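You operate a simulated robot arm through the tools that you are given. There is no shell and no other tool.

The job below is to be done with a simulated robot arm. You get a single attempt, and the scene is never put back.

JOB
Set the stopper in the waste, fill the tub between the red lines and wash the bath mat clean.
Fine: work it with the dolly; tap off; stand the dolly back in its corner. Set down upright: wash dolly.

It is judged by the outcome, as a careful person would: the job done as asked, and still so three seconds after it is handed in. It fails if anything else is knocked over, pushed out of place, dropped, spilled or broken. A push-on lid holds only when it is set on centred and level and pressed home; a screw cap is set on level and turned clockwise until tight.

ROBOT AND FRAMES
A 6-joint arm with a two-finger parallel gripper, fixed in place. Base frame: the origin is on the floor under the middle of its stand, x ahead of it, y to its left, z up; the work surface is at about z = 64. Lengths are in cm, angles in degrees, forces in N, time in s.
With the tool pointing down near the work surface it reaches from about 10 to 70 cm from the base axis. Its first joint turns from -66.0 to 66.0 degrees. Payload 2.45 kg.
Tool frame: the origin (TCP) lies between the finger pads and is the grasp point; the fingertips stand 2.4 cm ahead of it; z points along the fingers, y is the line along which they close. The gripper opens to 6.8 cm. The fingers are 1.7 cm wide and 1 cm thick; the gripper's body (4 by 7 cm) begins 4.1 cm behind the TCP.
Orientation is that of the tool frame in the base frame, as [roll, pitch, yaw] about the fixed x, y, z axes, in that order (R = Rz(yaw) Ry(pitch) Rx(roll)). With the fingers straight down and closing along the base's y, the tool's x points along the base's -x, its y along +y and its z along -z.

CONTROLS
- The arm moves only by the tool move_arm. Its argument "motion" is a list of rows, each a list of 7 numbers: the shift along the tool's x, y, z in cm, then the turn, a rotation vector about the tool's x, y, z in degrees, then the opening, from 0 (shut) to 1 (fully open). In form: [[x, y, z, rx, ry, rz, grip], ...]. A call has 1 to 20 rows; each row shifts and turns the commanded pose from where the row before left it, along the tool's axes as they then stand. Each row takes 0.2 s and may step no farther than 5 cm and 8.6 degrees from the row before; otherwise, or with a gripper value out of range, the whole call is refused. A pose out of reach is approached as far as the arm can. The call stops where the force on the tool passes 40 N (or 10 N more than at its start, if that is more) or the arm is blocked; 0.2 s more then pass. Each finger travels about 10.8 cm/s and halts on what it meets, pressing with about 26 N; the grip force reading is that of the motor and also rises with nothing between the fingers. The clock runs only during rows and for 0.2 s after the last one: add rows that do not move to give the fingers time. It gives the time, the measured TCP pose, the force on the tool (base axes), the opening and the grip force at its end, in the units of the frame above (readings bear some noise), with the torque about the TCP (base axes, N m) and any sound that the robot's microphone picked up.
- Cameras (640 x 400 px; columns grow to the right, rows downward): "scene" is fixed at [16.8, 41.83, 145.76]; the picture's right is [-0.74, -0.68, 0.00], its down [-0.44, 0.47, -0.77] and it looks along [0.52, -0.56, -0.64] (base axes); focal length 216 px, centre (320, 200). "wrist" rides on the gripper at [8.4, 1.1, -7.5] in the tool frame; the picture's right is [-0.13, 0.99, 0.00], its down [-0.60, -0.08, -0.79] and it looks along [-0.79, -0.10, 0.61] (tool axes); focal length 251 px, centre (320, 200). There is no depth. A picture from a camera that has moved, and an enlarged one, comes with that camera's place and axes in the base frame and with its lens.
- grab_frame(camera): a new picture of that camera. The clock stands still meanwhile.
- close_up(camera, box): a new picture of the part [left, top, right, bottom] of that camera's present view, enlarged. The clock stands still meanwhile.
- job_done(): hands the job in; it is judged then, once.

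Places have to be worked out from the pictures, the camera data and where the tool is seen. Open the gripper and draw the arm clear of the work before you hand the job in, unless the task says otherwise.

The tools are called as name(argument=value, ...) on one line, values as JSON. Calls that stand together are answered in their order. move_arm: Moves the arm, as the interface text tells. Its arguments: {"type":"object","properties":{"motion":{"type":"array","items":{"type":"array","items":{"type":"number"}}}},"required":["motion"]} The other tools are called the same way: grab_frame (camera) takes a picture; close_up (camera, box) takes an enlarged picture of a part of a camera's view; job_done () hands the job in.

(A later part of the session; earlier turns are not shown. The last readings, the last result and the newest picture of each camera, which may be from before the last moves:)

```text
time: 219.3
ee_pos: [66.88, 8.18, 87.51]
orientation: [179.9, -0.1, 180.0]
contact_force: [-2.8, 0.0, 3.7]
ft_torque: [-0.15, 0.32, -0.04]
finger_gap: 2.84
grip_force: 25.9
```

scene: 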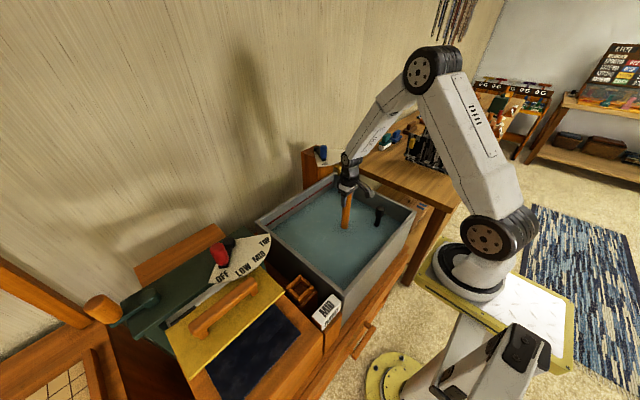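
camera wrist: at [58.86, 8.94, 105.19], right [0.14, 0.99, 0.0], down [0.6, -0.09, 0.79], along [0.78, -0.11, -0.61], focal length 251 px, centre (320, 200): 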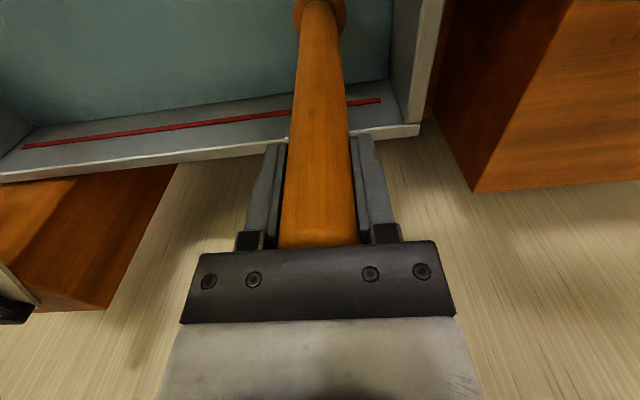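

Floor contact felt. Releasing, rising, then turning and heading to the mat.

move_arm(motion=[[0, 0, 0, 0, 0, 0, 0.45], [0, 0, 0, 0, 0, 0, 0.6], [0, 0, 0, 0, 0, 0, 0.9], [0, 0, 0, 0, 0, 0, 1], [0, 0, -1, 0, 0, 0, 1], [0, 0, -2, 0, 0, 0, 1], [0, 0, -3, 0, 0, 0, 1], [0, 0, -4, 0, 0, 0, 1], [0, 0, -4, 0, 0, 0, 1], [0, 0, -3, 0, 0, 0, 1], [3, -2.7, 0, 0, 0, 0, 1], [3, -2.7, 0, 0, 0, 0, 1], [3, -2.7, 0, 0, 0, 0, 1], [3, -2.7, 0, 0, 0, 0, 1], [2.9, -2.7, 0, 0, 0, 0, 1], [0, 0, 0, 0, 0, 0, 1]])

move_arm(motion=[[0, 0, 0, 0, 0, 8.2, 1], [0, 0, 0, 0, 0, 8.2, 1], [0, 0, 0, 0, 0, 8.2, 1], [0, 0, 0, 0, 0, 8.2, 1], [0, 0, 0, 0, 0, 8.2, 1], [0, 0, 0, 0, 0, 8.2, 1], [0, 0, 0, 0, 0, 8.2, 1], [0, 0, 0, 0, 0, 8.2, 1], [0, 0, 0, 0, 0, 8.2, 1], [0, 0, 0, 0, 0, 8.2, 1], [0, 0, 0, 0, 0, 8, 1], [0, 0, 0, 0, 0, 0, 1]])

close_up(camera="scene", box=[240, 130, 420, 280])

```text
time: 222.7
ee_pos: [52.23, -5.47, 104.35]
orientation: [180.0, -0.1, -179.9]
contact_force: [-0.4, -0.7, 0.5]
ft_torque: [-0.03, 0.02, 0.0]
finger_gap: 6.78
grip_force: 0.1
```

```text
time: 225.3
ee_pos: [52.04, -5.33, 104.4]
orientation: [-179.9, -0.1, 90.0]
contact_force: [-0.4, -0.6, 0.1]
ft_torque: [-0.03, -0.01, 0.0]
finger_gap: 6.8
grip_force: 0.1
```

```text
2.67 times, centred on (330, 205) of scene
camera zoom: at [16.8, 41.83, 145.76], right [-0.74, -0.68, 0.0], down [-0.44, 0.47, -0.77], along [0.52, -0.56, -0.64], focal length 576 px, centre (293, 187)
```

zoom: 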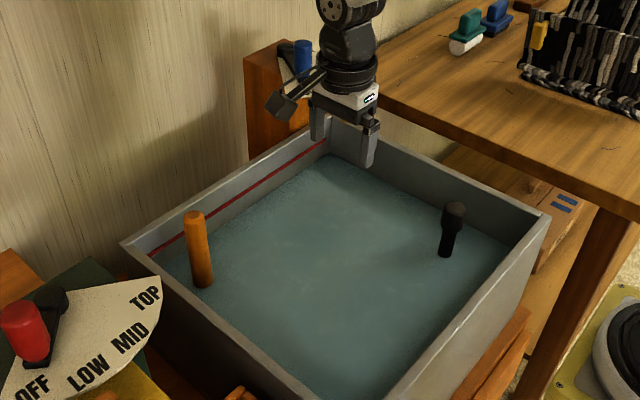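

Descending around the mat as before, slowly near its top in case it has shifted.

move_arm(motion=[[0, 0, 4, 0, 0, 0, 1], [0, 0, 4, 0, 0, 0, 1], [0, 0, 4, 0, 0, 0, 1], [0, 0, 4, 0, 0, 0, 1], [0, 0, 4, 0, 0, 0, 1], [0, 0, 4, 0, 0, 0, 1], [0, 0, 4, 0, 0, 0, 1], [0, 0, 2.5, 0, 0, 0, 1], [0, 0, 1, 0, 0, 0, 1], [0, 0, 0, 0, 0, 0, 1]])

move_arm(motion=[[0, 0, 0.4, 0, 0, 0, 1], [0, 0, 0.4, 0, 0, 0, 1], [0, 0, 0.4, 0, 0, 0, 1], [0, 0, 0.4, 0, 0, 0, 1], [0, 0, 0.4, 0, 0, 0, 1], [0, 0, 0.4, 0, 0, 0, 1], [0, 0, 0.4, 0, 0, 0, 1], [0, 0, 0.4, 0, 0, 0, 1], [0, 0, 0.4, 0, 0, 0, 1], [0, 0, 0.4, 0, 0, 0, 1], [0, 0, 0, 0, 0, 0, 1]])

```text
time: 227.5
ee_pos: [51.93, -5.47, 72.97]
orientation: [-179.9, -0.2, 90.1]
contact_force: [0.1, -0.6, -0.4]
ft_torque: [0.03, 0.0, -0.01]
finger_gap: 6.83
grip_force: 0.0
```

```text
time: 229.9
ee_pos: [51.98, -5.21, 68.75]
orientation: [-179.9, 0.0, 89.9]
contact_force: [0.6, 0.2, -0.4]
ft_torque: [0.02, -0.03, 0.01]
finger_gap: 6.8
grip_force: 0.0
```

Straddled without contact. Closing and lifting the mat to the surface slowly.

move_arm(motion=[[0, 0, 0, 0, 0, 0, 0.8], [0, 0, 0, 0, 0, 0, 0.5], [0, 0, 0, 0, 0, 0, 0.2], [0, 0, 0, 0, 0, 0, 0.2], [0, 0, -0.5, 0, 0, 0, 0.2], [0, 0, -0.8, 0, 0, 0, 0.2], [0, 0, -1, 0, 0, 0, 0.2], [0, 0, -1, 0, 0, 0, 0.2], [0, 0, -1, 0, 0, 0, 0.2], [0, 0, -1, 0, 0, 0, 0.2], [0, 0, -1, 0, 0, 0, 0.2], [0, 0, -1, 0, 0, 0, 0.2], [0, 0, -1, 0, 0, 0, 0.2], [0, 0, -1, 0, 0, 0, 0.2], [0, 0, -1, 0, 0, 0, 0.2], [0, 0, -0.7, 0, 0, 0, 0.2], [0, 0, 0, 0, 0, 0, 0.2]])

close_up(camera="scene", box=[310, 210, 380, 260])

close_up(camera="scene", box=[316, 226, 346, 254])

grab_frame(camera="wrist")

```text
time: 233.5
ee_pos: [51.96, -5.14, 79.78]
orientation: [-179.9, -0.2, 89.9]
contact_force: [0.4, 0.5, -4.2]
ft_torque: [0.04, -0.01, -0.04]
finger_gap: 5.8
grip_force: 26.3
```

```text
8.00 times, centred on (345, 235) of scene
camera zoom: at [16.81, 41.83, 145.76], right [-0.74, -0.68, 0.0], down [-0.44, 0.47, -0.77], along [0.52, -0.56, -0.64], focal length 1727 px, centre (120, -80)
```

zoom: 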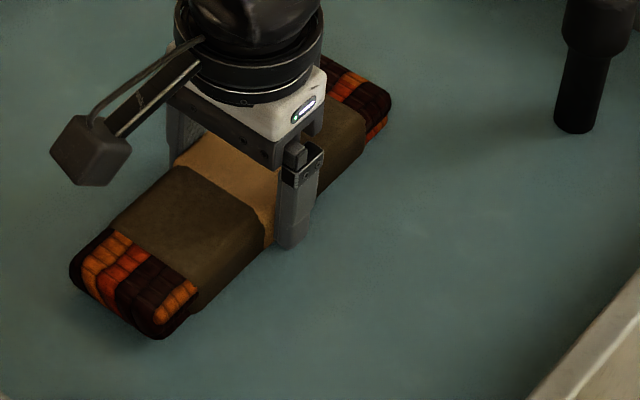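

```text
14.29 times, centred on (331, 240) of scene
camera zoom: at [16.81, 41.83, 145.76], right [-0.74, -0.68, 0.0], down [-0.44, 0.47, -0.77], along [0.52, -0.56, -0.64], focal length 3084 px, centre (163, -371)
```

zoom: 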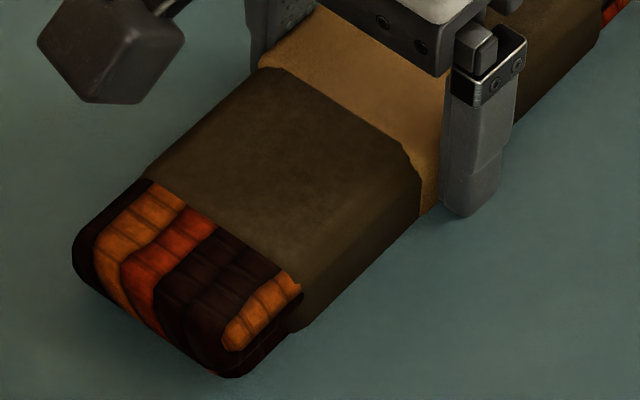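

```text
taken
camera wrist: at [53.1, 3.04, 87.53], right [0.99, -0.13, 0.0], down [-0.08, -0.61, 0.79], along [-0.1, -0.79, -0.61], focal length 251 px, centre (320, 200)
```

wrist: 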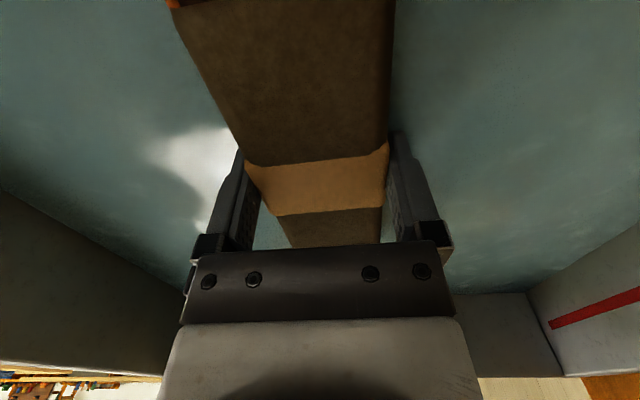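

close_up(camera="wrist", box=[150, 0, 400, 160])

close_up(camera="scene", box=[270, 180, 390, 280])

close_up(camera="scene", box=[340, 205, 380, 235])

```text
2.50 times, centred on (275, 80) of wrist
camera zoom: at [53.1, 3.04, 87.53], right [0.99, -0.13, 0.0], down [-0.08, -0.61, 0.79], along [-0.1, -0.79, -0.61], focal length 629 px, centre (432, 500)
```

zoom: 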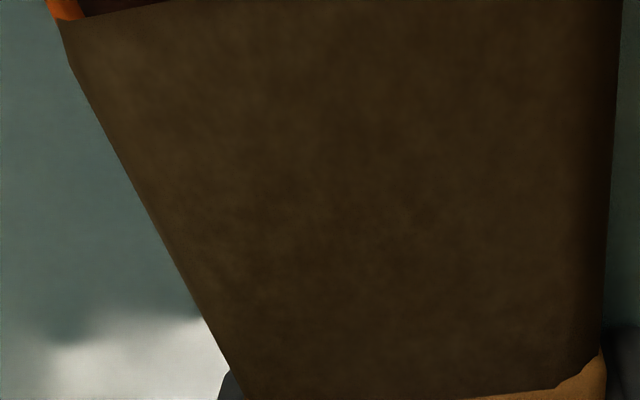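

```text
4.00 times, centred on (330, 230) of scene
camera zoom: at [16.81, 41.83, 145.76], right [-0.74, -0.68, 0.0], down [-0.44, 0.47, -0.77], along [0.52, -0.56, -0.64], focal length 864 px, centre (280, 80)
```

zoom: 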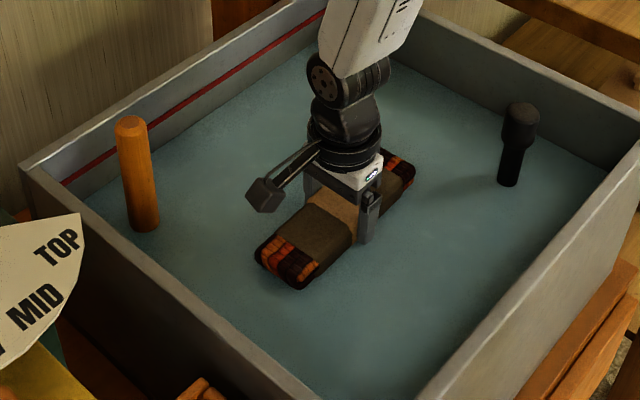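

```text
13.33 times, centred on (360, 220) of scene
camera zoom: at [16.81, 41.83, 145.76], right [-0.74, -0.68, 0.0], down [-0.44, 0.47, -0.77], along [0.52, -0.56, -0.64], focal length 2879 px, centre (-213, -67)
```

zoom: 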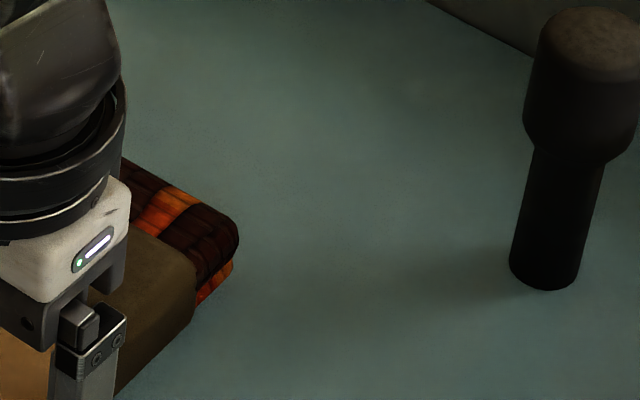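

The two inspections look identical, so I need a cleaner view without the gripper's shadow over the middle. I'll set the mat down, regrip it nearer its +y end, and lift again so the band and the −y patch are in open light.

move_arm(motion=[[0, 0, 1, 0, 0, 0, 0.2], [0, 0, 1, 0, 0, 0, 0.2], [0, 0, 1, 0, 0, 0, 0.2], [0, 0, 1, 0, 0, 0, 0.2], [0, 0, 1, 0, 0, 0, 0.2], [0, 0, 1, 0, 0, 0, 0.2], [0, 0, 1, 0, 0, 0, 0.2], [0, 0, 1, 0, 0, 0, 0.2], [0, 0, 1, 0, 0, 0, 0.2], [0, 0, 0.8, 0, 0, 0, 0.2], [0, 0, 0.6, 0, 0, 0, 0.2], [0, 0, 0.5, 0, 0, 0, 0.2], [0, 0, 0.15, 0, 0, 0, 0.2], [0, 0, 0, 0, 0, 0, 0.2]])

```text
time: 236.5
ee_pos: [51.92, -5.39, 68.84]
orientation: [-179.9, -0.1, 90.1]
contact_force: [-4.5, 1.7, 16.9]
ft_torque: [0.15, 0.2, 0.09]
finger_gap: 5.82
grip_force: 26.0
```

move_arm(motion=[[0, 0, 0, 0, 0, 0, 0.95], [0, 0, 0, 0, 0, 0, 1], [0, 0, 0, 0, 0, 0, 1], [0, 0, -1, 0, 0, 0, 1], [0, 0, -1.5, 0, 0, 0, 1], [0, 0, -2, 0, 0, 0, 1], [2.3, 0, 0, 0, 0, 0, 1], [2.3, 0, 0, 0, 0, 0, 1], [0, 0, 1.5, 0, 0, 0, 1], [0, 0, 0.5, 0, 0, 0, 1], [0, 0, 0.5, 0, 0, 0, 1], [0, 0, 0.5, 0, 0, 0, 1], [0, 0, 0.5, 0, 0, 0, 1], [0, 0, 0.5, 0, 0, 0, 1], [0, 0, 0.4, 0, 0, 0, 1], [0, 0, 0, 0, 0, 0, 1]])

move_arm(motion=[[0, 0, 0, 0, 0, 0, 0.8], [0, 0, 0, 0, 0, 0, 0.5], [0, 0, 0, 0, 0, 0, 0.2], [0, 0, 0, 0, 0, 0, 0.2], [0, 0, -0.5, 0, 0, 0, 0.2], [0, 0, -0.5, 0, 0, 0, 0.2], [0, 0, -0.5, 0, 0, 0, 0.2], [0, 0, 0, 0, 0, 0, 0.2]])

```text
time: 239.9
ee_pos: [51.96, -0.71, 69.01]
orientation: [-179.8, 0.0, 90.0]
contact_force: [0.2, 0.5, 0.3]
ft_torque: [0.01, 0.01, -0.02]
finger_gap: 6.82
grip_force: 0.2
```

```text
time: 241.7
ee_pos: [51.98, -0.64, 70.57]
orientation: [-179.9, -0.1, 90.0]
contact_force: [-0.5, -0.4, -2.8]
ft_torque: [0.18, -0.01, 0.02]
finger_gap: 5.82
grip_force: 26.2
```

Held near the +y end (same 5.82 cm width). Raising slowly to the surface.

move_arm(motion=[[0, 0, -1, 0, 0, 0, 0.2], [0, 0, -1, 0, 0, 0, 0.2], [0, 0, -1, 0, 0, 0, 0.2], [0, 0, -1, 0, 0, 0, 0.2], [0, 0, -1, 0, 0, 0, 0.2], [0, 0, -1, 0, 0, 0, 0.2], [0, 0, -1, 0, 0, 0, 0.2], [0, 0, -1, 0, 0, 0, 0.2], [0, 0, -1, 0, 0, 0, 0.2], [0, 0, -0.7, 0, 0, 0, 0.2], [0, 0, 0, 0, 0, 0, 0.2]])

close_up(camera="scene", box=[270, 180, 390, 280])

close_up(camera="scene", box=[320, 205, 380, 245])

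grab_frame(camera="wrist")

```text
time: 244.1
ee_pos: [51.93, -0.63, 80.24]
orientation: [-180.0, -0.1, 90.0]
contact_force: [-0.4, 0.5, -2.3]
ft_torque: [0.19, -0.01, 0.0]
finger_gap: 5.79
grip_force: 25.8
```

```text
4.00 times, centred on (330, 230) of scene
camera zoom: at [16.81, 41.83, 145.76], right [-0.74, -0.68, 0.0], down [-0.44, 0.47, -0.77], along [0.52, -0.56, -0.64], focal length 864 px, centre (280, 80)
```

zoom: 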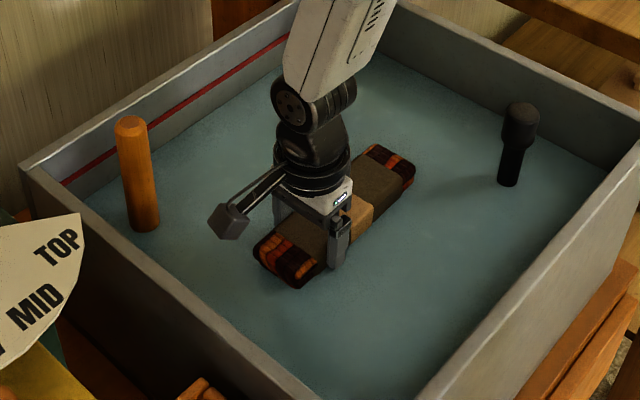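

```text
10.00 times, centred on (350, 225) of scene
camera zoom: at [16.81, 41.83, 145.76], right [-0.74, -0.68, 0.0], down [-0.44, 0.47, -0.77], along [0.52, -0.56, -0.64], focal length 2159 px, centre (20, -50)
```

zoom: 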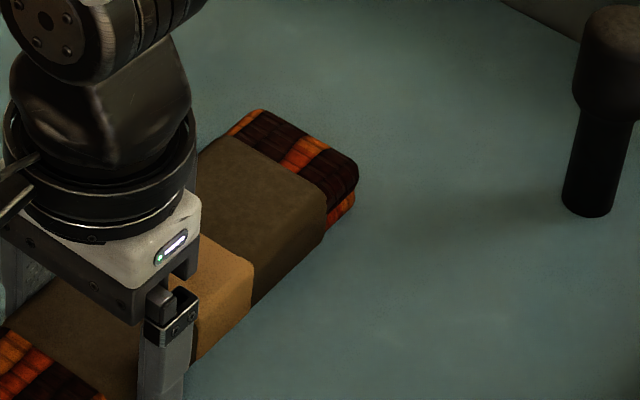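

```text
taken
camera wrist: at [53.15, 7.61, 87.89], right [0.99, -0.13, 0.0], down [-0.08, -0.61, 0.79], along [-0.1, -0.79, -0.61], focal length 251 px, centre (320, 200)
```

wrist: 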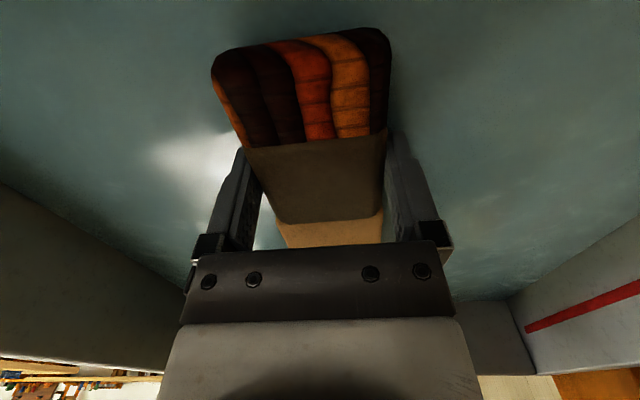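

close_up(camera="wrist", box=[200, 20, 400, 145])

close_up(camera="wrist", box=[230, 120, 400, 250])

close_up(camera="scene", box=[335, 210, 365, 240])

```text
3.20 times, centred on (300, 82) of wrist
camera zoom: at [53.15, 7.61, 87.89], right [0.99, -0.13, 0.0], down [-0.08, -0.61, 0.79], along [-0.1, -0.79, -0.61], focal length 805 px, centre (384, 576)
```

zoom: 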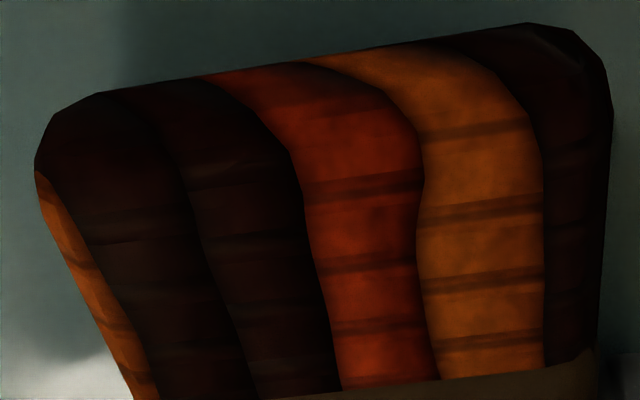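

```text
3.08 times, centred on (315, 185) of wrist
camera zoom: at [53.15, 7.61, 87.89], right [0.99, -0.13, 0.0], down [-0.08, -0.61, 0.79], along [-0.1, -0.79, -0.61], focal length 774 px, centre (335, 246)
```

zoom: 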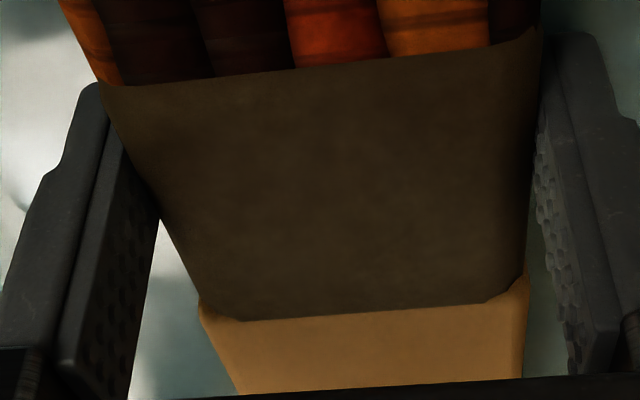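

```text
13.33 times, centred on (350, 225) of scene
camera zoom: at [16.81, 41.83, 145.76], right [-0.74, -0.68, 0.0], down [-0.44, 0.47, -0.77], along [0.52, -0.56, -0.64], focal length 2879 px, centre (-80, -133)
```

zoom: 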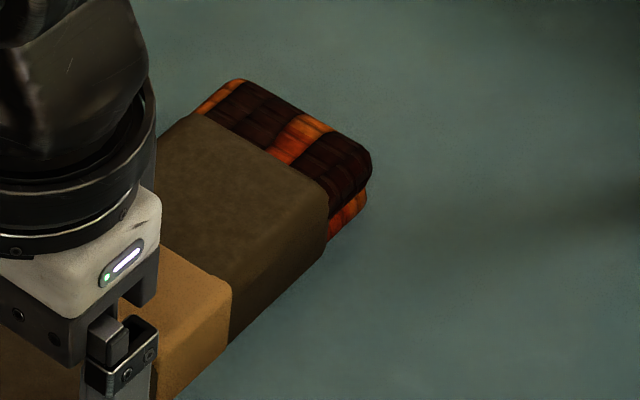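

The soil is still fully there on both patches, so neither slow pounding, rubbing nor twisting has registered. I'll set the mat back down and next work it much more briskly — fast pounding on one patch and brisk stirring on the other.

move_arm(motion=[[0, 0, 1, 0, 0, 0, 0.2], [0, 0, 1, 0, 0, 0, 0.2], [0, 0, 1, 0, 0, 0, 0.2], [0, 0, 1, 0, 0, 0, 0.2], [0, 0, 1, 0, 0, 0, 0.2], [0, 0, 1, 0, 0, 0, 0.2], [0, 0, 1, 0, 0, 0, 0.2], [0, 0, 1, 0, 0, 0, 0.2], [0, 0, 1, 0, 0, 0, 0.2], [0, 0, 1, 0, 0, 0, 0.2], [0, 0, 0.7, 0, 0, 0, 0.2], [0, 0, 0.4, 0, 0, 0, 0.2], [0, 0, 0.15, 0, 0, 0, 0.2], [0, 0, 0, 0, 0, 0, 0.2]])

```text
time: 247.1
ee_pos: [51.99, -0.79, 69.05]
orientation: [-179.9, 0.0, 90.0]
contact_force: [-3.4, 3.6, 13.0]
ft_torque: [0.07, 0.1, -0.18]
finger_gap: 5.79
grip_force: 26.0
```

move_arm(motion=[[0, 0, 0, 0, 0, 0, 0.95], [0, 0, 0, 0, 0, 0, 1], [0, 0, 0, 0, 0, 0, 1], [0, 0, -1, 0, 0, 0, 1], [0, 0, -2, 0, 0, 0, 1], [0, 0, -3, 0, 0, 0, 1], [0, 0, -4, 0, 0, 0, 1], [0, 0, -4, 0, 0, 0, 1], [0, 0, -4, 0, 0, 0, 1], [0, 0, -4, 0, 0, 0, 1], [0, 0, -4, 0, 0, 0, 1], [0, 0, -4, 0, 0, 0, 1], [0, 0, -4, 0, 0, 0, 1], [0, 0, 0, 0, 0, 0, 1]])

close_up(camera="wrist", box=[0, 160, 200, 400])

move_arm(motion=[[0, 0, 0, 0, 0, -8.2, 1], [0, 0, 0, 0, 0, -8.2, 1], [0, 0, 0, 0, 0, -8.2, 1], [0, 0, 0, 0, 0, -8.2, 1], [0, 0, 0, 0, 0, -8.2, 1], [0, 0, 0, 0, 0, -8.2, 1], [0, 0, 0, 0, 0, -8.2, 1], [0, 0, 0, 0, 0, -8.2, 1], [0, 0, 0, 0, 0, -8.2, 1], [0, 0, 0, 0, 0, -8.2, 1], [0, 0, 0, 0, 0, -8, 1], [-3.7, 2.2, 0, 0, 0, 0, 1], [-3.7, 2.2, 0, 0, 0, 0, 1], [-3.7, 2.2, 0, 0, 0, 0, 1], [-3.7, 2.2, 0, 0, 0, 0, 1], [0, 0, 0, 0, 0, 0, 1]])

grab_frame(camera="wrist")

```text
time: 250.1
ee_pos: [52.05, -0.76, 102.81]
orientation: [-179.8, -0.1, 90.0]
contact_force: [-1.2, -0.3, 0.5]
ft_torque: [0.01, 0.01, 0.03]
finger_gap: 6.79
grip_force: 0.0
```

```text
1.67 times, centred on (100, 280) of wrist
camera zoom: at [53.18, 7.62, 110.48], right [0.99, -0.13, 0.0], down [-0.08, -0.61, 0.79], along [-0.1, -0.79, -0.61], focal length 419 px, centre (687, 67)
```

zoom: 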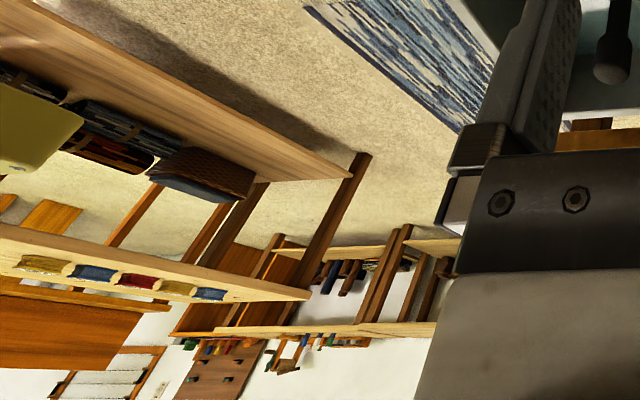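

```text
time: 253.5
ee_pos: [66.83, 8.09, 102.8]
orientation: [179.8, -0.1, 180.0]
contact_force: [-0.1, -0.1, 0.1]
ft_torque: [-0.01, 0.0, 0.03]
finger_gap: 6.78
grip_force: 0.1
```

```text
taken
camera wrist: at [58.51, 9.09, 110.45], right [0.13, 0.99, 0.0], down [0.61, -0.08, 0.79], along [0.79, -0.1, -0.61], focal length 251 px, centre (320, 200)
```

wrist: 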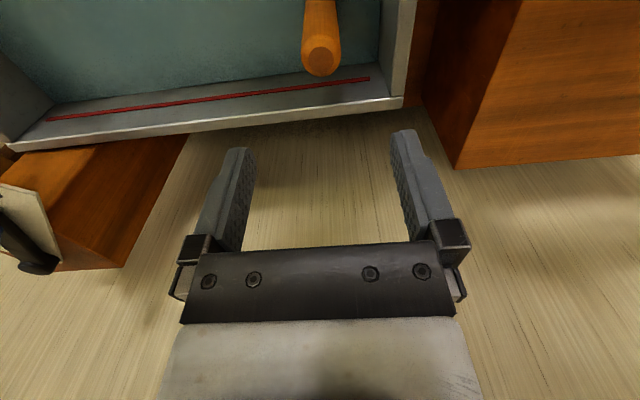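

close_up(camera="wrist", box=[260, 0, 380, 90])

close_up(camera="scene", box=[280, 195, 330, 245])

```text
4.44 times, centred on (320, 45) of wrist
camera zoom: at [58.51, 9.09, 110.45], right [0.13, 0.99, 0.0], down [0.61, -0.08, 0.79], along [0.79, -0.1, -0.61], focal length 1118 px, centre (320, 889)
```

zoom: 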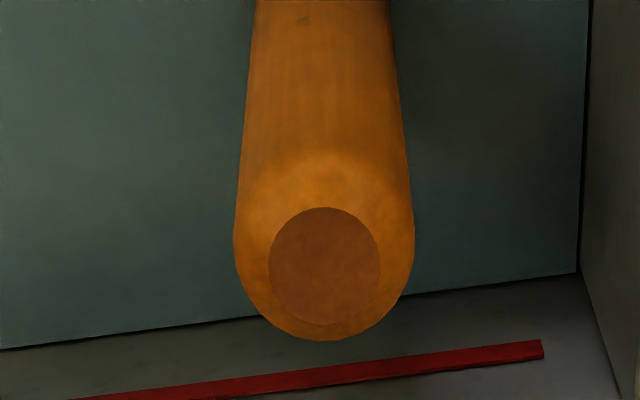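

```text
8.00 times, centred on (305, 220) of scene
camera zoom: at [16.8, 41.84, 145.76], right [-0.74, -0.68, 0.0], down [-0.44, 0.47, -0.77], along [0.52, -0.56, -0.64], focal length 1727 px, centre (440, 40)
```

zoom: 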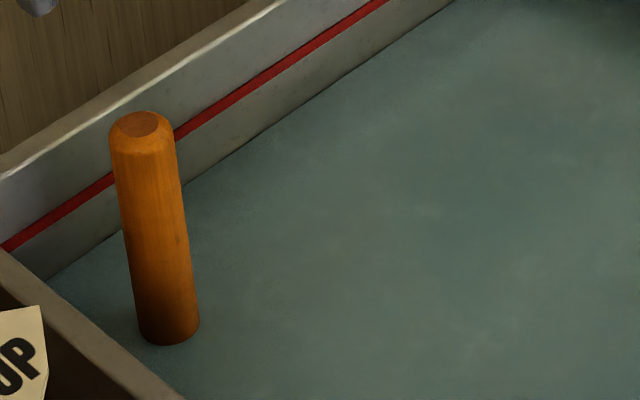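

The handle top is now at (66.7, 8.1). Gripping it a bit higher this time (TCP z≈88.7) so that it can slide a little under hard blows rather than tripping the force limit.

move_arm(motion=[[0.15, 0, 4, 0, 0, 0, 1], [0, 0, 4, 0, 0, 0, 1], [0, 0, 4, 0, 0, 0, 1], [0, 0, 2.1, 0, 0, 0, 1], [0, 0, 0, 0, 0, 0, 1], [0, 0, 0, 0, 0, 0, 0], [0, 0, 0, 0, 0, 0, 0], [0, 0, 0, 0, 0, 0, 0]])

move_arm(motion=[[0, 0, -1, 0, 0, 0, 0], [0, 0, -1.5, 0, 0, 0, 0], [0, 0, -2, 0, 0, 0, 0], [0, 0, -2.5, 0, 0, 0, 0], [2.5, -1.3, 0, 0, 0, 0, 0], [2.5, -1.3, 0, 0, 0, 0, 0], [2.5, -1.3, 0, 0, 0, 0, 0], [2.5, -1.3, 0, 0, 0, 0, 0], [2.5, -1.3, 0, 0, 0, 0, 0], [2.2, -1.3, 0, 0, 0, 0, 0], [0, 0, 0, 0, 0, 0, 0]])

```text
time: 255.3
ee_pos: [66.64, 7.85, 88.82]
orientation: [179.9, -0.1, -180.0]
contact_force: [0.0, 0.2, -0.3]
ft_torque: [0.0, -0.14, -0.01]
finger_gap: 2.87
grip_force: 25.9
```

```text
time: 257.7
ee_pos: [51.9, 0.17, 95.88]
orientation: [179.9, 0.0, -180.0]
contact_force: [-0.6, -0.2, -4.0]
ft_torque: [0.01, 0.0, 0.0]
finger_gap: 2.82
grip_force: 26.0
```

In place over the +y patch. Trying brisk pounding: 4 cm strokes, one row down and one row up.

move_arm(motion=[[0, 0, -2, 0, 0, 0, 0], [0, 0, 4.2, 0, 0, 0, 0], [0, 0, -4.2, 0, 0, 0, 0], [0, 0, 4.2, 0, 0, 0, 0], [0, 0, -4.2, 0, 0, 0, 0], [0, 0, 4.2, 0, 0, 0, 0], [0, 0, -4.2, 0, 0, 0, 0], [0, 0, 4.2, 0, 0, 0, 0], [0, 0, -4.2, 0, 0, 0, 0], [0, 0, 4.2, 0, 0, 0, 0], [0, 0, 0, 0, 0, 0, 0]])

```text
time: 260.1
ee_pos: [51.96, 0.16, 93.76]
orientation: [179.9, 0.3, 180.0]
contact_force: [-5.0, 2.7, 25.2]
ft_torque: [-0.23, 0.43, -0.05]
finger_gap: 2.84
grip_force: 26.1
```

No force trips. More brisk blows on this patch.

move_arm(motion=[[0, 0.8, -4.2, 0, 0, 0, 0], [0, 0, 4.2, 0, 0, 0, 0], [0, 0, -4.2, 0, 0, 0, 0], [0, 0, 4.25, 0, 0, 0, 0], [0, 0, -4.2, 0, 0, 0, 0], [0, 0, 4.2, 0, 0, 0, 0], [0, 0.8, -4.2, 0, 0, 0, 0], [0, 0, 4.25, 0, 0, 0, 0], [0, 0, -4.2, 0, 0, 0, 0], [0, 0, 4.2, 0, 0, 0, 0], [0, 0, -4.2, 0, 0, 0, 0], [0, 0, 4.25, 0, 0, 0, 0], [0, 0.8, -4.2, 0, 0, 0, 0], [0, 0, 4.2, 0, 0, 0, 0], [0, 0, -4.2, 0, 0, 0, 0], [0, 0, 4.2, 0, 0, 0, 0], [0, 0, -4.2, 0, 0, 0, 0], [0, 0, 4.2, 0, 0, 0, 0], [0, 0, -4.2, 0, 0, 0, 0], [0, 0, 4.2, 0, 0, 0, 0]])

move_arm(motion=[[0, -0.8, -4.2, 0, 0, 0, 0], [0, 0, 4.25, 0, 0, 0, 0], [0, 0, -4.2, 0, 0, 0, 0], [0, 0, 4.25, 0, 0, 0, 0], [0, 0, -4.2, 0, 0, 0, 0], [0, 0, 4.2, 0, 0, 0, 0], [0, -0.8, -4.2, 0, 0, 0, 0], [0, 0, 4.25, 0, 0, 0, 0], [0, 0, -4.2, 0, 0, 0, 0], [0, 0, 4.2, 0, 0, 0, 0], [0, 0, -4.2, 0, 0, 0, 0], [0, 0, 4.25, 0, 0, 0, 0], [0, -0.8, -4.2, 0, 0, 0, 0], [0, 0, 4.2, 0, 0, 0, 0], [0, 0, -4.2, 0, 0, 0, 0], [0, 0, 4.2, 0, 0, 0, 0], [0, 0, -4.2, 0, 0, 0, 0], [0, 0, 4.2, 0, 0, 0, 0], [0, 0, -4.2, 0, 0, 0, 0], [0, 0, 4.2, 0, 0, 0, 0]])

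grab_frame(camera="wrist")

close_up(camera="scene", box=[240, 130, 420, 280])

```text
time: 264.3
ee_pos: [52.33, 2.59, 93.65]
orientation: [180.0, 0.2, -180.0]
contact_force: [-4.0, 1.1, 26.7]
ft_torque: [-0.87, 0.36, -0.05]
finger_gap: 2.83
grip_force: 25.5
```

```text
time: 268.5
ee_pos: [52.08, 0.4, 93.53]
orientation: [179.9, 0.2, -179.9]
contact_force: [-3.6, 0.5, 24.0]
ft_torque: [-0.96, 0.46, -0.19]
finger_gap: 2.87
grip_force: 25.7
```

```text
taken
camera wrist: at [43.83, 1.43, 101.07], right [0.13, 0.99, 0.0], down [0.6, -0.08, 0.79], along [0.79, -0.1, -0.61], focal length 251 px, centre (320, 200)
```

wrist: 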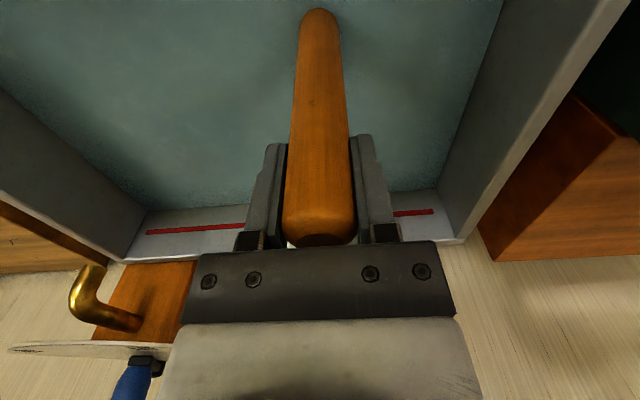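

```text
2.67 times, centred on (330, 205) of scene
camera zoom: at [16.75, 41.84, 145.77], right [-0.74, -0.68, 0.0], down [-0.44, 0.47, -0.77], along [0.52, -0.56, -0.64], focal length 576 px, centre (293, 187)
```

zoom: 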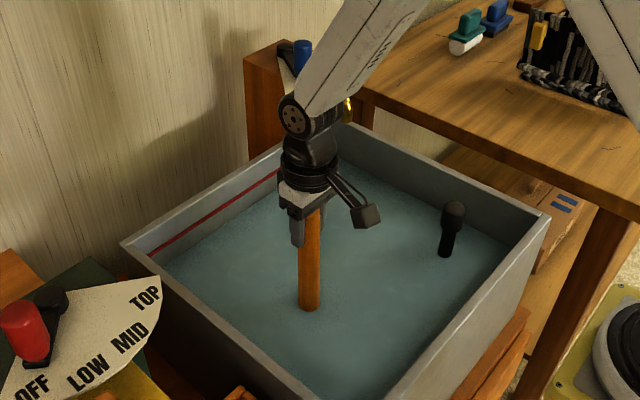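

Two dozen fast blows on the +y patch. Now over to the −y patch for brisk circular stirring under light pressure.

move_arm(motion=[[0, -1.5, -2, 0, 0, 0, 0], [0, -3.3, 0, 0, 0, 0, 0], [0, -3.3, 0, 0, 0, 0, 0], [0, -3.3, 0, 0, 0, 0, 0], [0, 0, 1.4, 0, 0, 0, 0], [0, 0, 0.4, 0, 0, 0, 0], [0, 0, 0, 0, 0, 0, 0]])

move_arm(motion=[[0, 0, 0.1, 0, 0, 0, 0], [0, 0, 0, 0, 0, 0, 0]])

```text
time: 270.1
ee_pos: [52.06, -11.27, 93.45]
orientation: [179.9, 0.2, -180.0]
contact_force: [-2.3, 2.3, 13.4]
ft_torque: [0.03, -0.06, 0.02]
finger_gap: 2.82
grip_force: 25.8
```

```text
time: 270.7
ee_pos: [52.08, -11.36, 93.39]
orientation: [180.0, 0.1, -180.0]
contact_force: [-2.7, 3.5, 28.1]
ft_torque: [0.48, -0.17, 0.07]
finger_gap: 2.78
grip_force: 25.3
```

move_arm(motion=[[-0.6, 0, -0.1, 0, 0, 0, 0], [1.4, 0, 0, 0, 0, 0, 0], [0.7, 1.21, 0, 0, 0, 0, 0], [-0.7, 1.21, 0, 0, 0, 0, 0], [-1.4, 0, 0, 0, 0, 0, 0], [-0.7, -1.21, 0, 0, 0, 0, 0], [0.7, -1.21, 0, 0, 0, 0, 0], [1.4, 0, 0, 0, 0, 0, 0], [0.7, 1.21, 0, 0, 0, 0, 0], [-0.7, 1.21, 0, 0, 0, 0, 0], [-1.4, 0, 0, 0, 0, 0, 0], [-0.7, -1.21, 0, 0, 0, 0, 0], [0.7, -1.21, 0, 0, 0, 0, 0], [1.4, 0, 0, 0, 0, 0, 0], [0.7, 1.21, 0, 0, 0, 0, 0], [-0.7, 1.21, 0, 0, 0, 0, 0], [-1.4, 0, 0, 0, 0, 0, 0], [-0.7, -1.21, 0, 0, 0, 0, 0], [0.7, -1.21, 0, 0, 0, 0, 0]])

```text
time: 274.7
ee_pos: [52.55, -11.11, 93.43]
orientation: [179.9, -0.1, -179.9]
contact_force: [-0.5, 0.5, -4.2]
ft_torque: [-0.01, -0.01, 0.02]
finger_gap: 2.88
grip_force: 25.5
```

move_arm(motion=[[0, 0, 0.12, 0, 0, 0, 0], [1.4, 0, 0.02, 0, 0, 0, 0], [0.7, 1.21, 0.02, 0, 0, 0, 0], [-0.7, 1.21, 0.02, 0, 0, 0, 0], [-1.4, 0, 0.02, 0, 0, 0, 0], [-0.7, -1.21, 0.02, 0, 0, 0, 0], [0.7, -1.21, 0.02, 0, 0, 0, 0], [1.4, 0, 0.02, 0, 0, 0, 0], [0.7, 1.21, 0.02, 0, 0, 0, 0], [-0.7, 1.21, 0.02, 0, 0, 0, 0], [-1.4, 0, 0.02, 0, 0, 0, 0], [-0.7, -1.21, 0.02, 0, 0, 0, 0], [0.7, -1.21, 0.02, 0, 0, 0, 0], [1.4, 0, 0.02, 0, 0, 0, 0], [0.7, 1.21, 0.02, 0, 0, 0, 0], [-0.7, 1.21, 0.02, 0, 0, 0, 0], [-1.4, 0, 0.02, 0, 0, 0, 0], [-0.7, -1.21, 0.02, 0, 0, 0, 0], [0.7, -1.21, 0.02, 0, 0, 0, 0]])

```text
time: 278.7
ee_pos: [52.52, -11.28, 93.1]
orientation: [179.8, -0.1, -179.9]
contact_force: [-0.2, -0.4, -4.2]
ft_torque: [0.01, -0.01, 0.0]
finger_gap: 2.88
grip_force: 25.9
```

move_arm(motion=[[0, 0, 0.15, 0, 0, 0, 0], [0, 0, 0.15, 0, 0, 0, 0], [0, 0, 0, 0, 0, 0, 0]])

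```text
time: 279.5
ee_pos: [52.62, -11.16, 92.83]
orientation: [179.9, 0.0, 180.0]
contact_force: [-3.8, 2.6, 16.8]
ft_torque: [0.0, 0.38, -0.03]
finger_gap: 2.88
grip_force: 26.4
```

Contact again at 92.85. I'll park the dolly and inspect once more to see whether either brisk method made a difference.

move_arm(motion=[[0, 0, -2, 0, 0, 0, 0], [0, 0, -3, 0, 0, 0, 0], [0, 3, 0, 0, 0, 0, 0], [0, 3.5, 0, 0, 0, 0, 0], [-2.5, 2.8, 0, 0, 0, 0, 0], [-2.5, 2.2, 0, 0, 0, 0, 0], [-2.5, 2.2, 0, 0, 0, 0, 0], [-2.5, 2.2, 0, 0, 0, 0, 0], [-2.5, 2.2, 0, 0, 0, 0, 0], [-2, 1.1, 0, 0, 0, 0, 0], [0, 0, 2, 0, 0, 0, 0], [0, 0, 3, 0, 0, 0, 0], [0, 0, 3, 0, 0, 0, 0], [0, 0, 1.2, 0, 0, 0, 0], [0, 0, 0.4, 0, 0, 0, 0], [0, 0, 0, 0, 0, 0, 0]])

```text
time: 282.9
ee_pos: [66.97, 7.99, 88.04]
orientation: [179.9, -0.1, -180.0]
contact_force: [0.2, -0.6, -4.4]
ft_torque: [0.0, -0.03, 0.0]
finger_gap: 2.87
grip_force: 26.6
```

move_arm(motion=[[0, 0, 0.15, 0, 0, 0, 0], [0, 0, 0.15, 0, 0, 0, 0], [0, 0, 0, 0, 0, 0, 0]])

```text
time: 283.7
ee_pos: [67.03, 8.07, 87.86]
orientation: [179.9, -0.1, 180.0]
contact_force: [-3.0, -0.6, 4.5]
ft_torque: [-0.07, 0.35, 0.0]
finger_gap: 2.84
grip_force: 26.1
```

move_arm(motion=[[0, 0, 0, 0, 0, 0, 0.45], [0, 0, 0, 0, 0, 0, 0.6], [0, 0, 0, 0, 0, 0, 0.9], [0, 0, 0, 0, 0, 0, 1], [0, 0, -1, 0, 0, 0, 1], [0, 0, -2, 0, 0, 0, 1], [0, 0, -3, 0, 0, 0, 1], [0, 0, -4, 0, 0, 0, 1], [0, 0, -4, 0, 0, 0, 1], [0, 0, -2, 0, 0, 0, 1], [3, -2.7, 0, 0, 0, 8.2, 1], [0, 0, 0, 0, 0, 8.2, 1], [0, 0, 0, 0, 0, 8.2, 1], [0, 0, 0, 0, 0, 8.2, 1], [0, 0, 0, 0, 0, 8.2, 1], [0, 0, 0, 0, 0, 8.2, 1], [0, 0, 0, 0, 0, 8.2, 1], [0, 0, 0, 0, 0, 8.2, 1], [0, 0, 0, 0, 0, 8.2, 1], [0, 0, 0, 0, 0, 8.2, 1]])

move_arm(motion=[[0, 0, 0, 0, 0, 8, 1], [-3.5, -3, 0, 0, 0, 0, 1], [-3.5, -3, 0, 0, 0, 0, 1], [-3.5, -3, 0, 0, 0, 0, 1], [-0.2, -3, 0, 0, 0, 0, 1], [0, 0, 0, 0, 0, 0, 1]])

```text
time: 287.9
ee_pos: [64.17, 5.2, 103.78]
orientation: [-180.0, -0.1, 97.9]
contact_force: [-0.6, 0.3, 0.2]
ft_torque: [0.05, 0.01, 0.0]
finger_gap: 6.79
grip_force: 0.0
```

```text
time: 289.3
ee_pos: [51.89, -5.33, 103.76]
orientation: [-179.9, -0.1, 90.1]
contact_force: [0.8, 0.3, -0.1]
ft_torque: [-0.02, -0.03, -0.01]
finger_gap: 6.78
grip_force: 0.0
```

move_arm(motion=[[0, 0.1, 4, 0, 0, 0, 1], [0, 0, 4, 0, 0, 0, 1], [0, 0, 4, 0, 0, 0, 1], [0, 0, 4, 0, 0, 0, 1], [0, 0, 4, 0, 0, 0, 1], [0, 0, 4, 0, 0, 0, 1], [0, 0, 4, 0, 0, 0, 1], [0, 0, 2.5, 0, 0, 0, 1], [0, 0, 0.5, 0, 0, 0, 1], [0, 0, 0.5, 0, 0, 0, 1], [0, 0, 0.5, 0, 0, 0, 1], [0, 0, 0.5, 0, 0, 0, 1], [0, 0, 0.5, 0, 0, 0, 1], [0, 0, 0.5, 0, 0, 0, 1], [0, 0, 0.5, 0, 0, 0, 1], [0, 0, 0.5, 0, 0, 0, 1], [0, 0, 0.5, 0, 0, 0, 1], [0, 0, 0, 0, 0, 0, 1]])

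move_arm(motion=[[0, 0, 0, 0, 0, 0, 0.8], [0, 0, 0, 0, 0, 0, 0.5], [0, 0, 0, 0, 0, 0, 0.2], [0, 0, 0, 0, 0, 0, 0.2], [0, 0, -0.5, 0, 0, 0, 0.2], [0, 0, -0.8, 0, 0, 0, 0.2], [0, 0, -1, 0, 0, 0, 0.2], [0, 0, -1, 0, 0, 0, 0.2], [0, 0, -1, 0, 0, 0, 0.2], [0, 0, -1, 0, 0, 0, 0.2], [0, 0, -1, 0, 0, 0, 0.2], [0, 0, -1, 0, 0, 0, 0.2], [0, 0, -1, 0, 0, 0, 0.2], [0, 0, -1, 0, 0, 0, 0.2], [0, 0, -1, 0, 0, 0, 0.2], [0, 0, -0.7, 0, 0, 0, 0.2], [0, 0, 0, 0, 0, 0, 0.2]])

close_up(camera="scene", box=[310, 210, 380, 260])

grab_frame(camera="wrist")

```text
time: 293.1
ee_pos: [52.08, -5.22, 68.82]
orientation: [-180.0, -0.1, 90.1]
contact_force: [-0.2, -0.1, -0.4]
ft_torque: [0.0, 0.01, 0.01]
finger_gap: 6.82
grip_force: 0.1
```

```text
time: 296.7
ee_pos: [52.09, -5.45, 79.8]
orientation: [-179.9, -0.2, 90.0]
contact_force: [-0.6, -0.1, -3.5]
ft_torque: [0.02, 0.0, 0.01]
finger_gap: 5.8
grip_force: 26.1
```

```text
8.00 times, centred on (345, 235) of scene
camera zoom: at [16.81, 41.83, 145.76], right [-0.74, -0.68, 0.0], down [-0.44, 0.47, -0.77], along [0.52, -0.56, -0.64], focal length 1727 px, centre (120, -80)
```

zoom: 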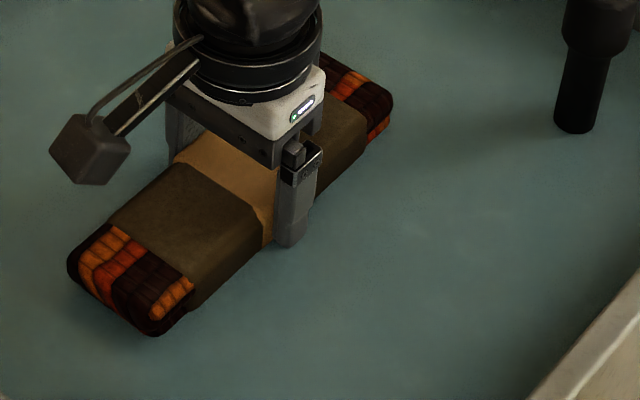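

```text
taken
camera wrist: at [53.18, 3.02, 87.52], right [0.99, -0.13, 0.0], down [-0.08, -0.61, 0.79], along [-0.1, -0.79, -0.61], focal length 251 px, centre (320, 200)
```

wrist: 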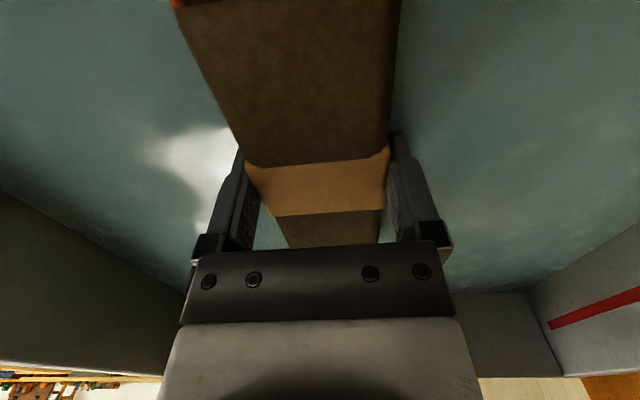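

close_up(camera="wrist", box=[150, 0, 400, 160])

close_up(camera="scene", box=[316, 226, 346, 254])

```text
2.50 times, centred on (275, 80) of wrist
camera zoom: at [53.18, 3.02, 87.52], right [0.99, -0.13, 0.0], down [-0.08, -0.61, 0.79], along [-0.1, -0.79, -0.61], focal length 629 px, centre (432, 500)
```

zoom: 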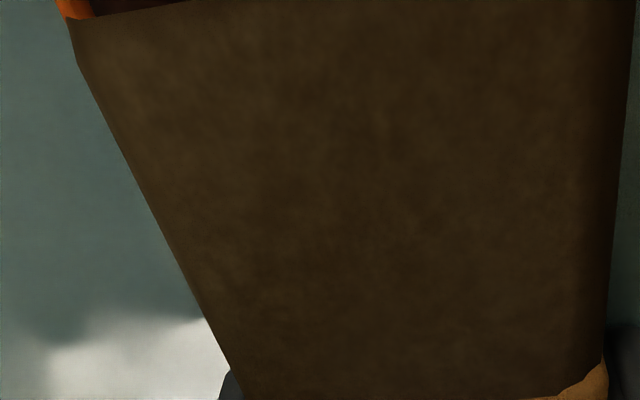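

```text
14.29 times, centred on (331, 240) of scene
camera zoom: at [16.81, 41.83, 145.76], right [-0.74, -0.68, 0.0], down [-0.44, 0.47, -0.77], along [0.52, -0.56, -0.64], focal length 3084 px, centre (163, -371)
```

zoom: 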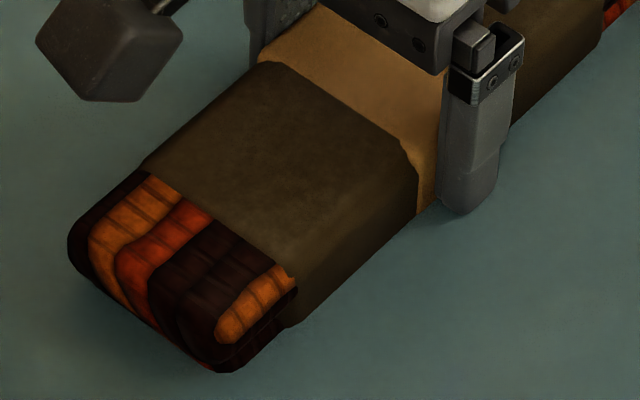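

Still unchanged. Perhaps only tall strokes count, and I've done few of those per patch. I'll set the mat down again and do many tall (7 cm), brisk strokes with a twist on each patch and at the centre.

move_arm(motion=[[0, 0, 1, 0, 0, 0, 0.2], [0, 0, 1, 0, 0, 0, 0.2], [0, 0, 1, 0, 0, 0, 0.2], [0, 0, 1, 0, 0, 0, 0.2], [0, 0, 1, 0, 0, 0, 0.2], [0, 0, 1, 0, 0, 0, 0.2], [0, 0, 1, 0, 0, 0, 0.2], [0, 0, 1, 0, 0, 0, 0.2], [0, 0, 1, 0, 0, 0, 0.2], [0, 0, 0.8, 0, 0, 0, 0.2], [0, 0, 0.6, 0, 0, 0, 0.2], [0, 0, 0.4, 0, 0, 0, 0.2], [0, 0, 0.2, 0, 0, 0, 0.2], [0, 0, 0, 0, 0, 0, 0.2]])

```text
time: 299.7
ee_pos: [52.17, -5.29, 68.9]
orientation: [-180.0, -0.1, 90.0]
contact_force: [-4.2, -0.4, 12.3]
ft_torque: [0.01, -0.04, 0.03]
finger_gap: 5.81
grip_force: 26.2
```

move_arm(motion=[[0, 0, 0, 0, 0, 0, 0.95], [0, 0, 0, 0, 0, 0, 1], [0, 0, 0, 0, 0, 0, 1], [0, 0, -1, 0, 0, 0, 1], [0, 0, -2, 0, 0, 0, 1], [0, 0, -3, 0, 0, 0, 1], [0, 0, -4, 0, 0, 0, 1], [0, 0, -4, 0, 0, 0, 1], [0, 0, -4, 0, 0, 0, 1], [0, 0, -4, 0, 0, 0, 1], [0, 0, -4, 0, 0, 0, 1], [0, 0, -4, 0, 0, 0, 1], [0, 0, -4, 0, 0, 0, 1]])

move_arm(motion=[[0, 0, 0, 0, 0, -8.2, 1], [0, 0, 0, 0, 0, -8.2, 1], [0, 0, 0, 0, 0, -8.2, 1], [0, 0, 0, 0, 0, -8.2, 1], [0, 0, 0, 0, 0, -8.2, 1], [0, 0, 0, 0, 0, -8.2, 1], [0, 0, 0, 0, 0, -8.2, 1], [0, 0, 0, 0, 0, -8.2, 1], [0, 0, 0, 0, 0, -8.2, 1], [0, 0, 0, 0, 0, -8.2, 1], [0, 0, 0, 0, 0, -8, 1], [-3.7, 3.3, 0, 0, 0, 0, 1], [-3.7, 3.3, 0, 0, 0, 0, 1], [-3.7, 3.3, 0, 0, 0, 0, 1], [-3.6, 3.4, 0, 0, 0, 0, 1], [0, 0, 0, 0, 0, 0, 1]])

close_up(camera="wrist", box=[260, 0, 380, 90])

```text
time: 302.5
ee_pos: [52.2, -5.32, 103.09]
orientation: [-179.8, -0.1, 90.1]
contact_force: [0.0, 0.1, -1.2]
ft_torque: [-0.03, -0.02, 0.0]
finger_gap: 6.79
grip_force: 0.0
```

```text
time: 305.9
ee_pos: [66.57, 7.77, 102.55]
orientation: [179.9, -0.2, 179.9]
contact_force: [0.2, 0.5, -0.4]
ft_torque: [0.01, 0.0, 0.0]
finger_gap: 6.82
grip_force: 0.0
```

```text
4.44 times, centred on (320, 45) of wrist
camera zoom: at [58.29, 8.81, 110.33], right [0.13, 0.99, 0.0], down [0.61, -0.08, 0.79], along [0.79, -0.1, -0.61], focal length 1118 px, centre (320, 889)
```

zoom: 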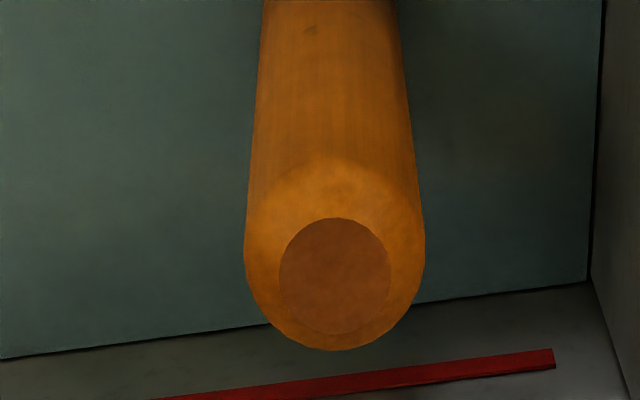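

move_arm(motion=[[0, 0.2, 4, 0, -0.15, 0, 1], [0, 0, 4, 0, 0, 0, 1], [0, 0, 4, 0, 0, 0, 1], [0, 0, 1.75, 0, 0, 0, 1], [0, 0, 0, 0, 0, 0, 1], [0, 0, 0, 0, 0, 0, 0], [0, 0, 0, 0, 0, 0, 0], [0, 0, 0, 0, 0, 0, 0], [0, 0, -1, 0, 0, 0, 0], [0, 0, -2, 0, 0, 0, 0], [0, 0, -2.5, 0, 0, 0, 0], [0, 0, -2.5, 0, 0, 0, 0], [2.5, -1.4, 0, 0, 0, 0, 0], [2.5, -1.4, 0, 0, 0, 0, 0], [2.5, -1.4, 0, 0, 0, 0, 0], [2.5, -1.4, 0, 0, 0, 0, 0], [2.5, -1.4, 0, 0, 0, 0, 0], [2.1, -1.4, 0, 0, 0, 0, 0], [0, 0, 0, 0, 0, 0, 0]])

grab_frame(camera="wrist")

```text
time: 309.9
ee_pos: [52.37, -0.29, 96.9]
orientation: [180.0, 0.0, 180.0]
contact_force: [1.0, -0.7, -3.8]
ft_torque: [0.02, -0.03, -0.01]
finger_gap: 2.85
grip_force: 26.0
```

```text
taken
camera wrist: at [43.94, 0.76, 104.58], right [0.13, 0.99, 0.0], down [0.6, -0.08, 0.79], along [0.79, -0.1, -0.61], focal length 251 px, centre (320, 200)
```

wrist: 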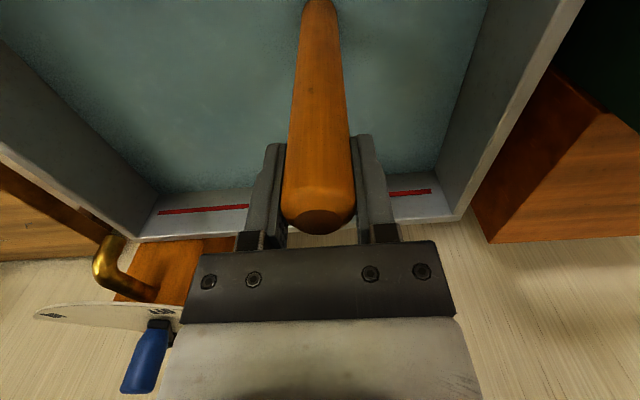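

Over the +y patch. Tall, brisk strokes with a twist — five per call.

move_arm(motion=[[0, 0, 3.1, 0, 0, 0, 0], [0, 0, -4.9, 0, 0, 8, 0], [0, 0, -2.2, 0, 0, 8, 0], [0, 0, 4.9, 0, 0, -8, 0], [0, 0, 2.25, 0, 0, -8, 0], [0, 0, -4.9, 0, 0, 8, 0], [0, 0, -2.2, 0, 0, 8, 0], [0, 0, 4.9, 0, 0, -8, 0], [0, 0, 2.25, 0, 0, -8, 0], [0, 0, -4.9, 0, 0, 8, 0], [0, 0, -2.2, 0, 0, 8, 0], [0, 0, 4.9, 0, 0, -8, 0], [0, 0, 2.25, 0, 0, -8, 0], [0, 0, -4.9, 0, 0, 8, 0], [0, 0, -2.2, 0, 0, 8, 0], [0, 0, 4.9, 0, 0, -8, 0], [0, 0, 2.25, 0, 0, -8, 0]])

close_up(camera="scene", box=[240, 130, 420, 280])

```text
time: 313.5
ee_pos: [52.33, -0.19, 93.99]
orientation: [179.9, 0.3, -179.9]
contact_force: [-4.5, 2.2, 22.6]
ft_torque: [-0.46, 0.62, -0.18]
finger_gap: 2.83
grip_force: 26.0
```

```text
2.67 times, centred on (330, 205) of scene
camera zoom: at [16.75, 41.84, 145.77], right [-0.74, -0.68, 0.0], down [-0.44, 0.47, -0.77], along [0.52, -0.56, -0.64], focal length 576 px, centre (293, 187)
```

zoom: 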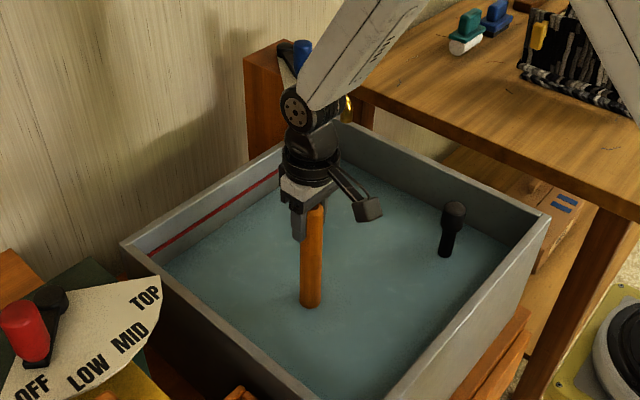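

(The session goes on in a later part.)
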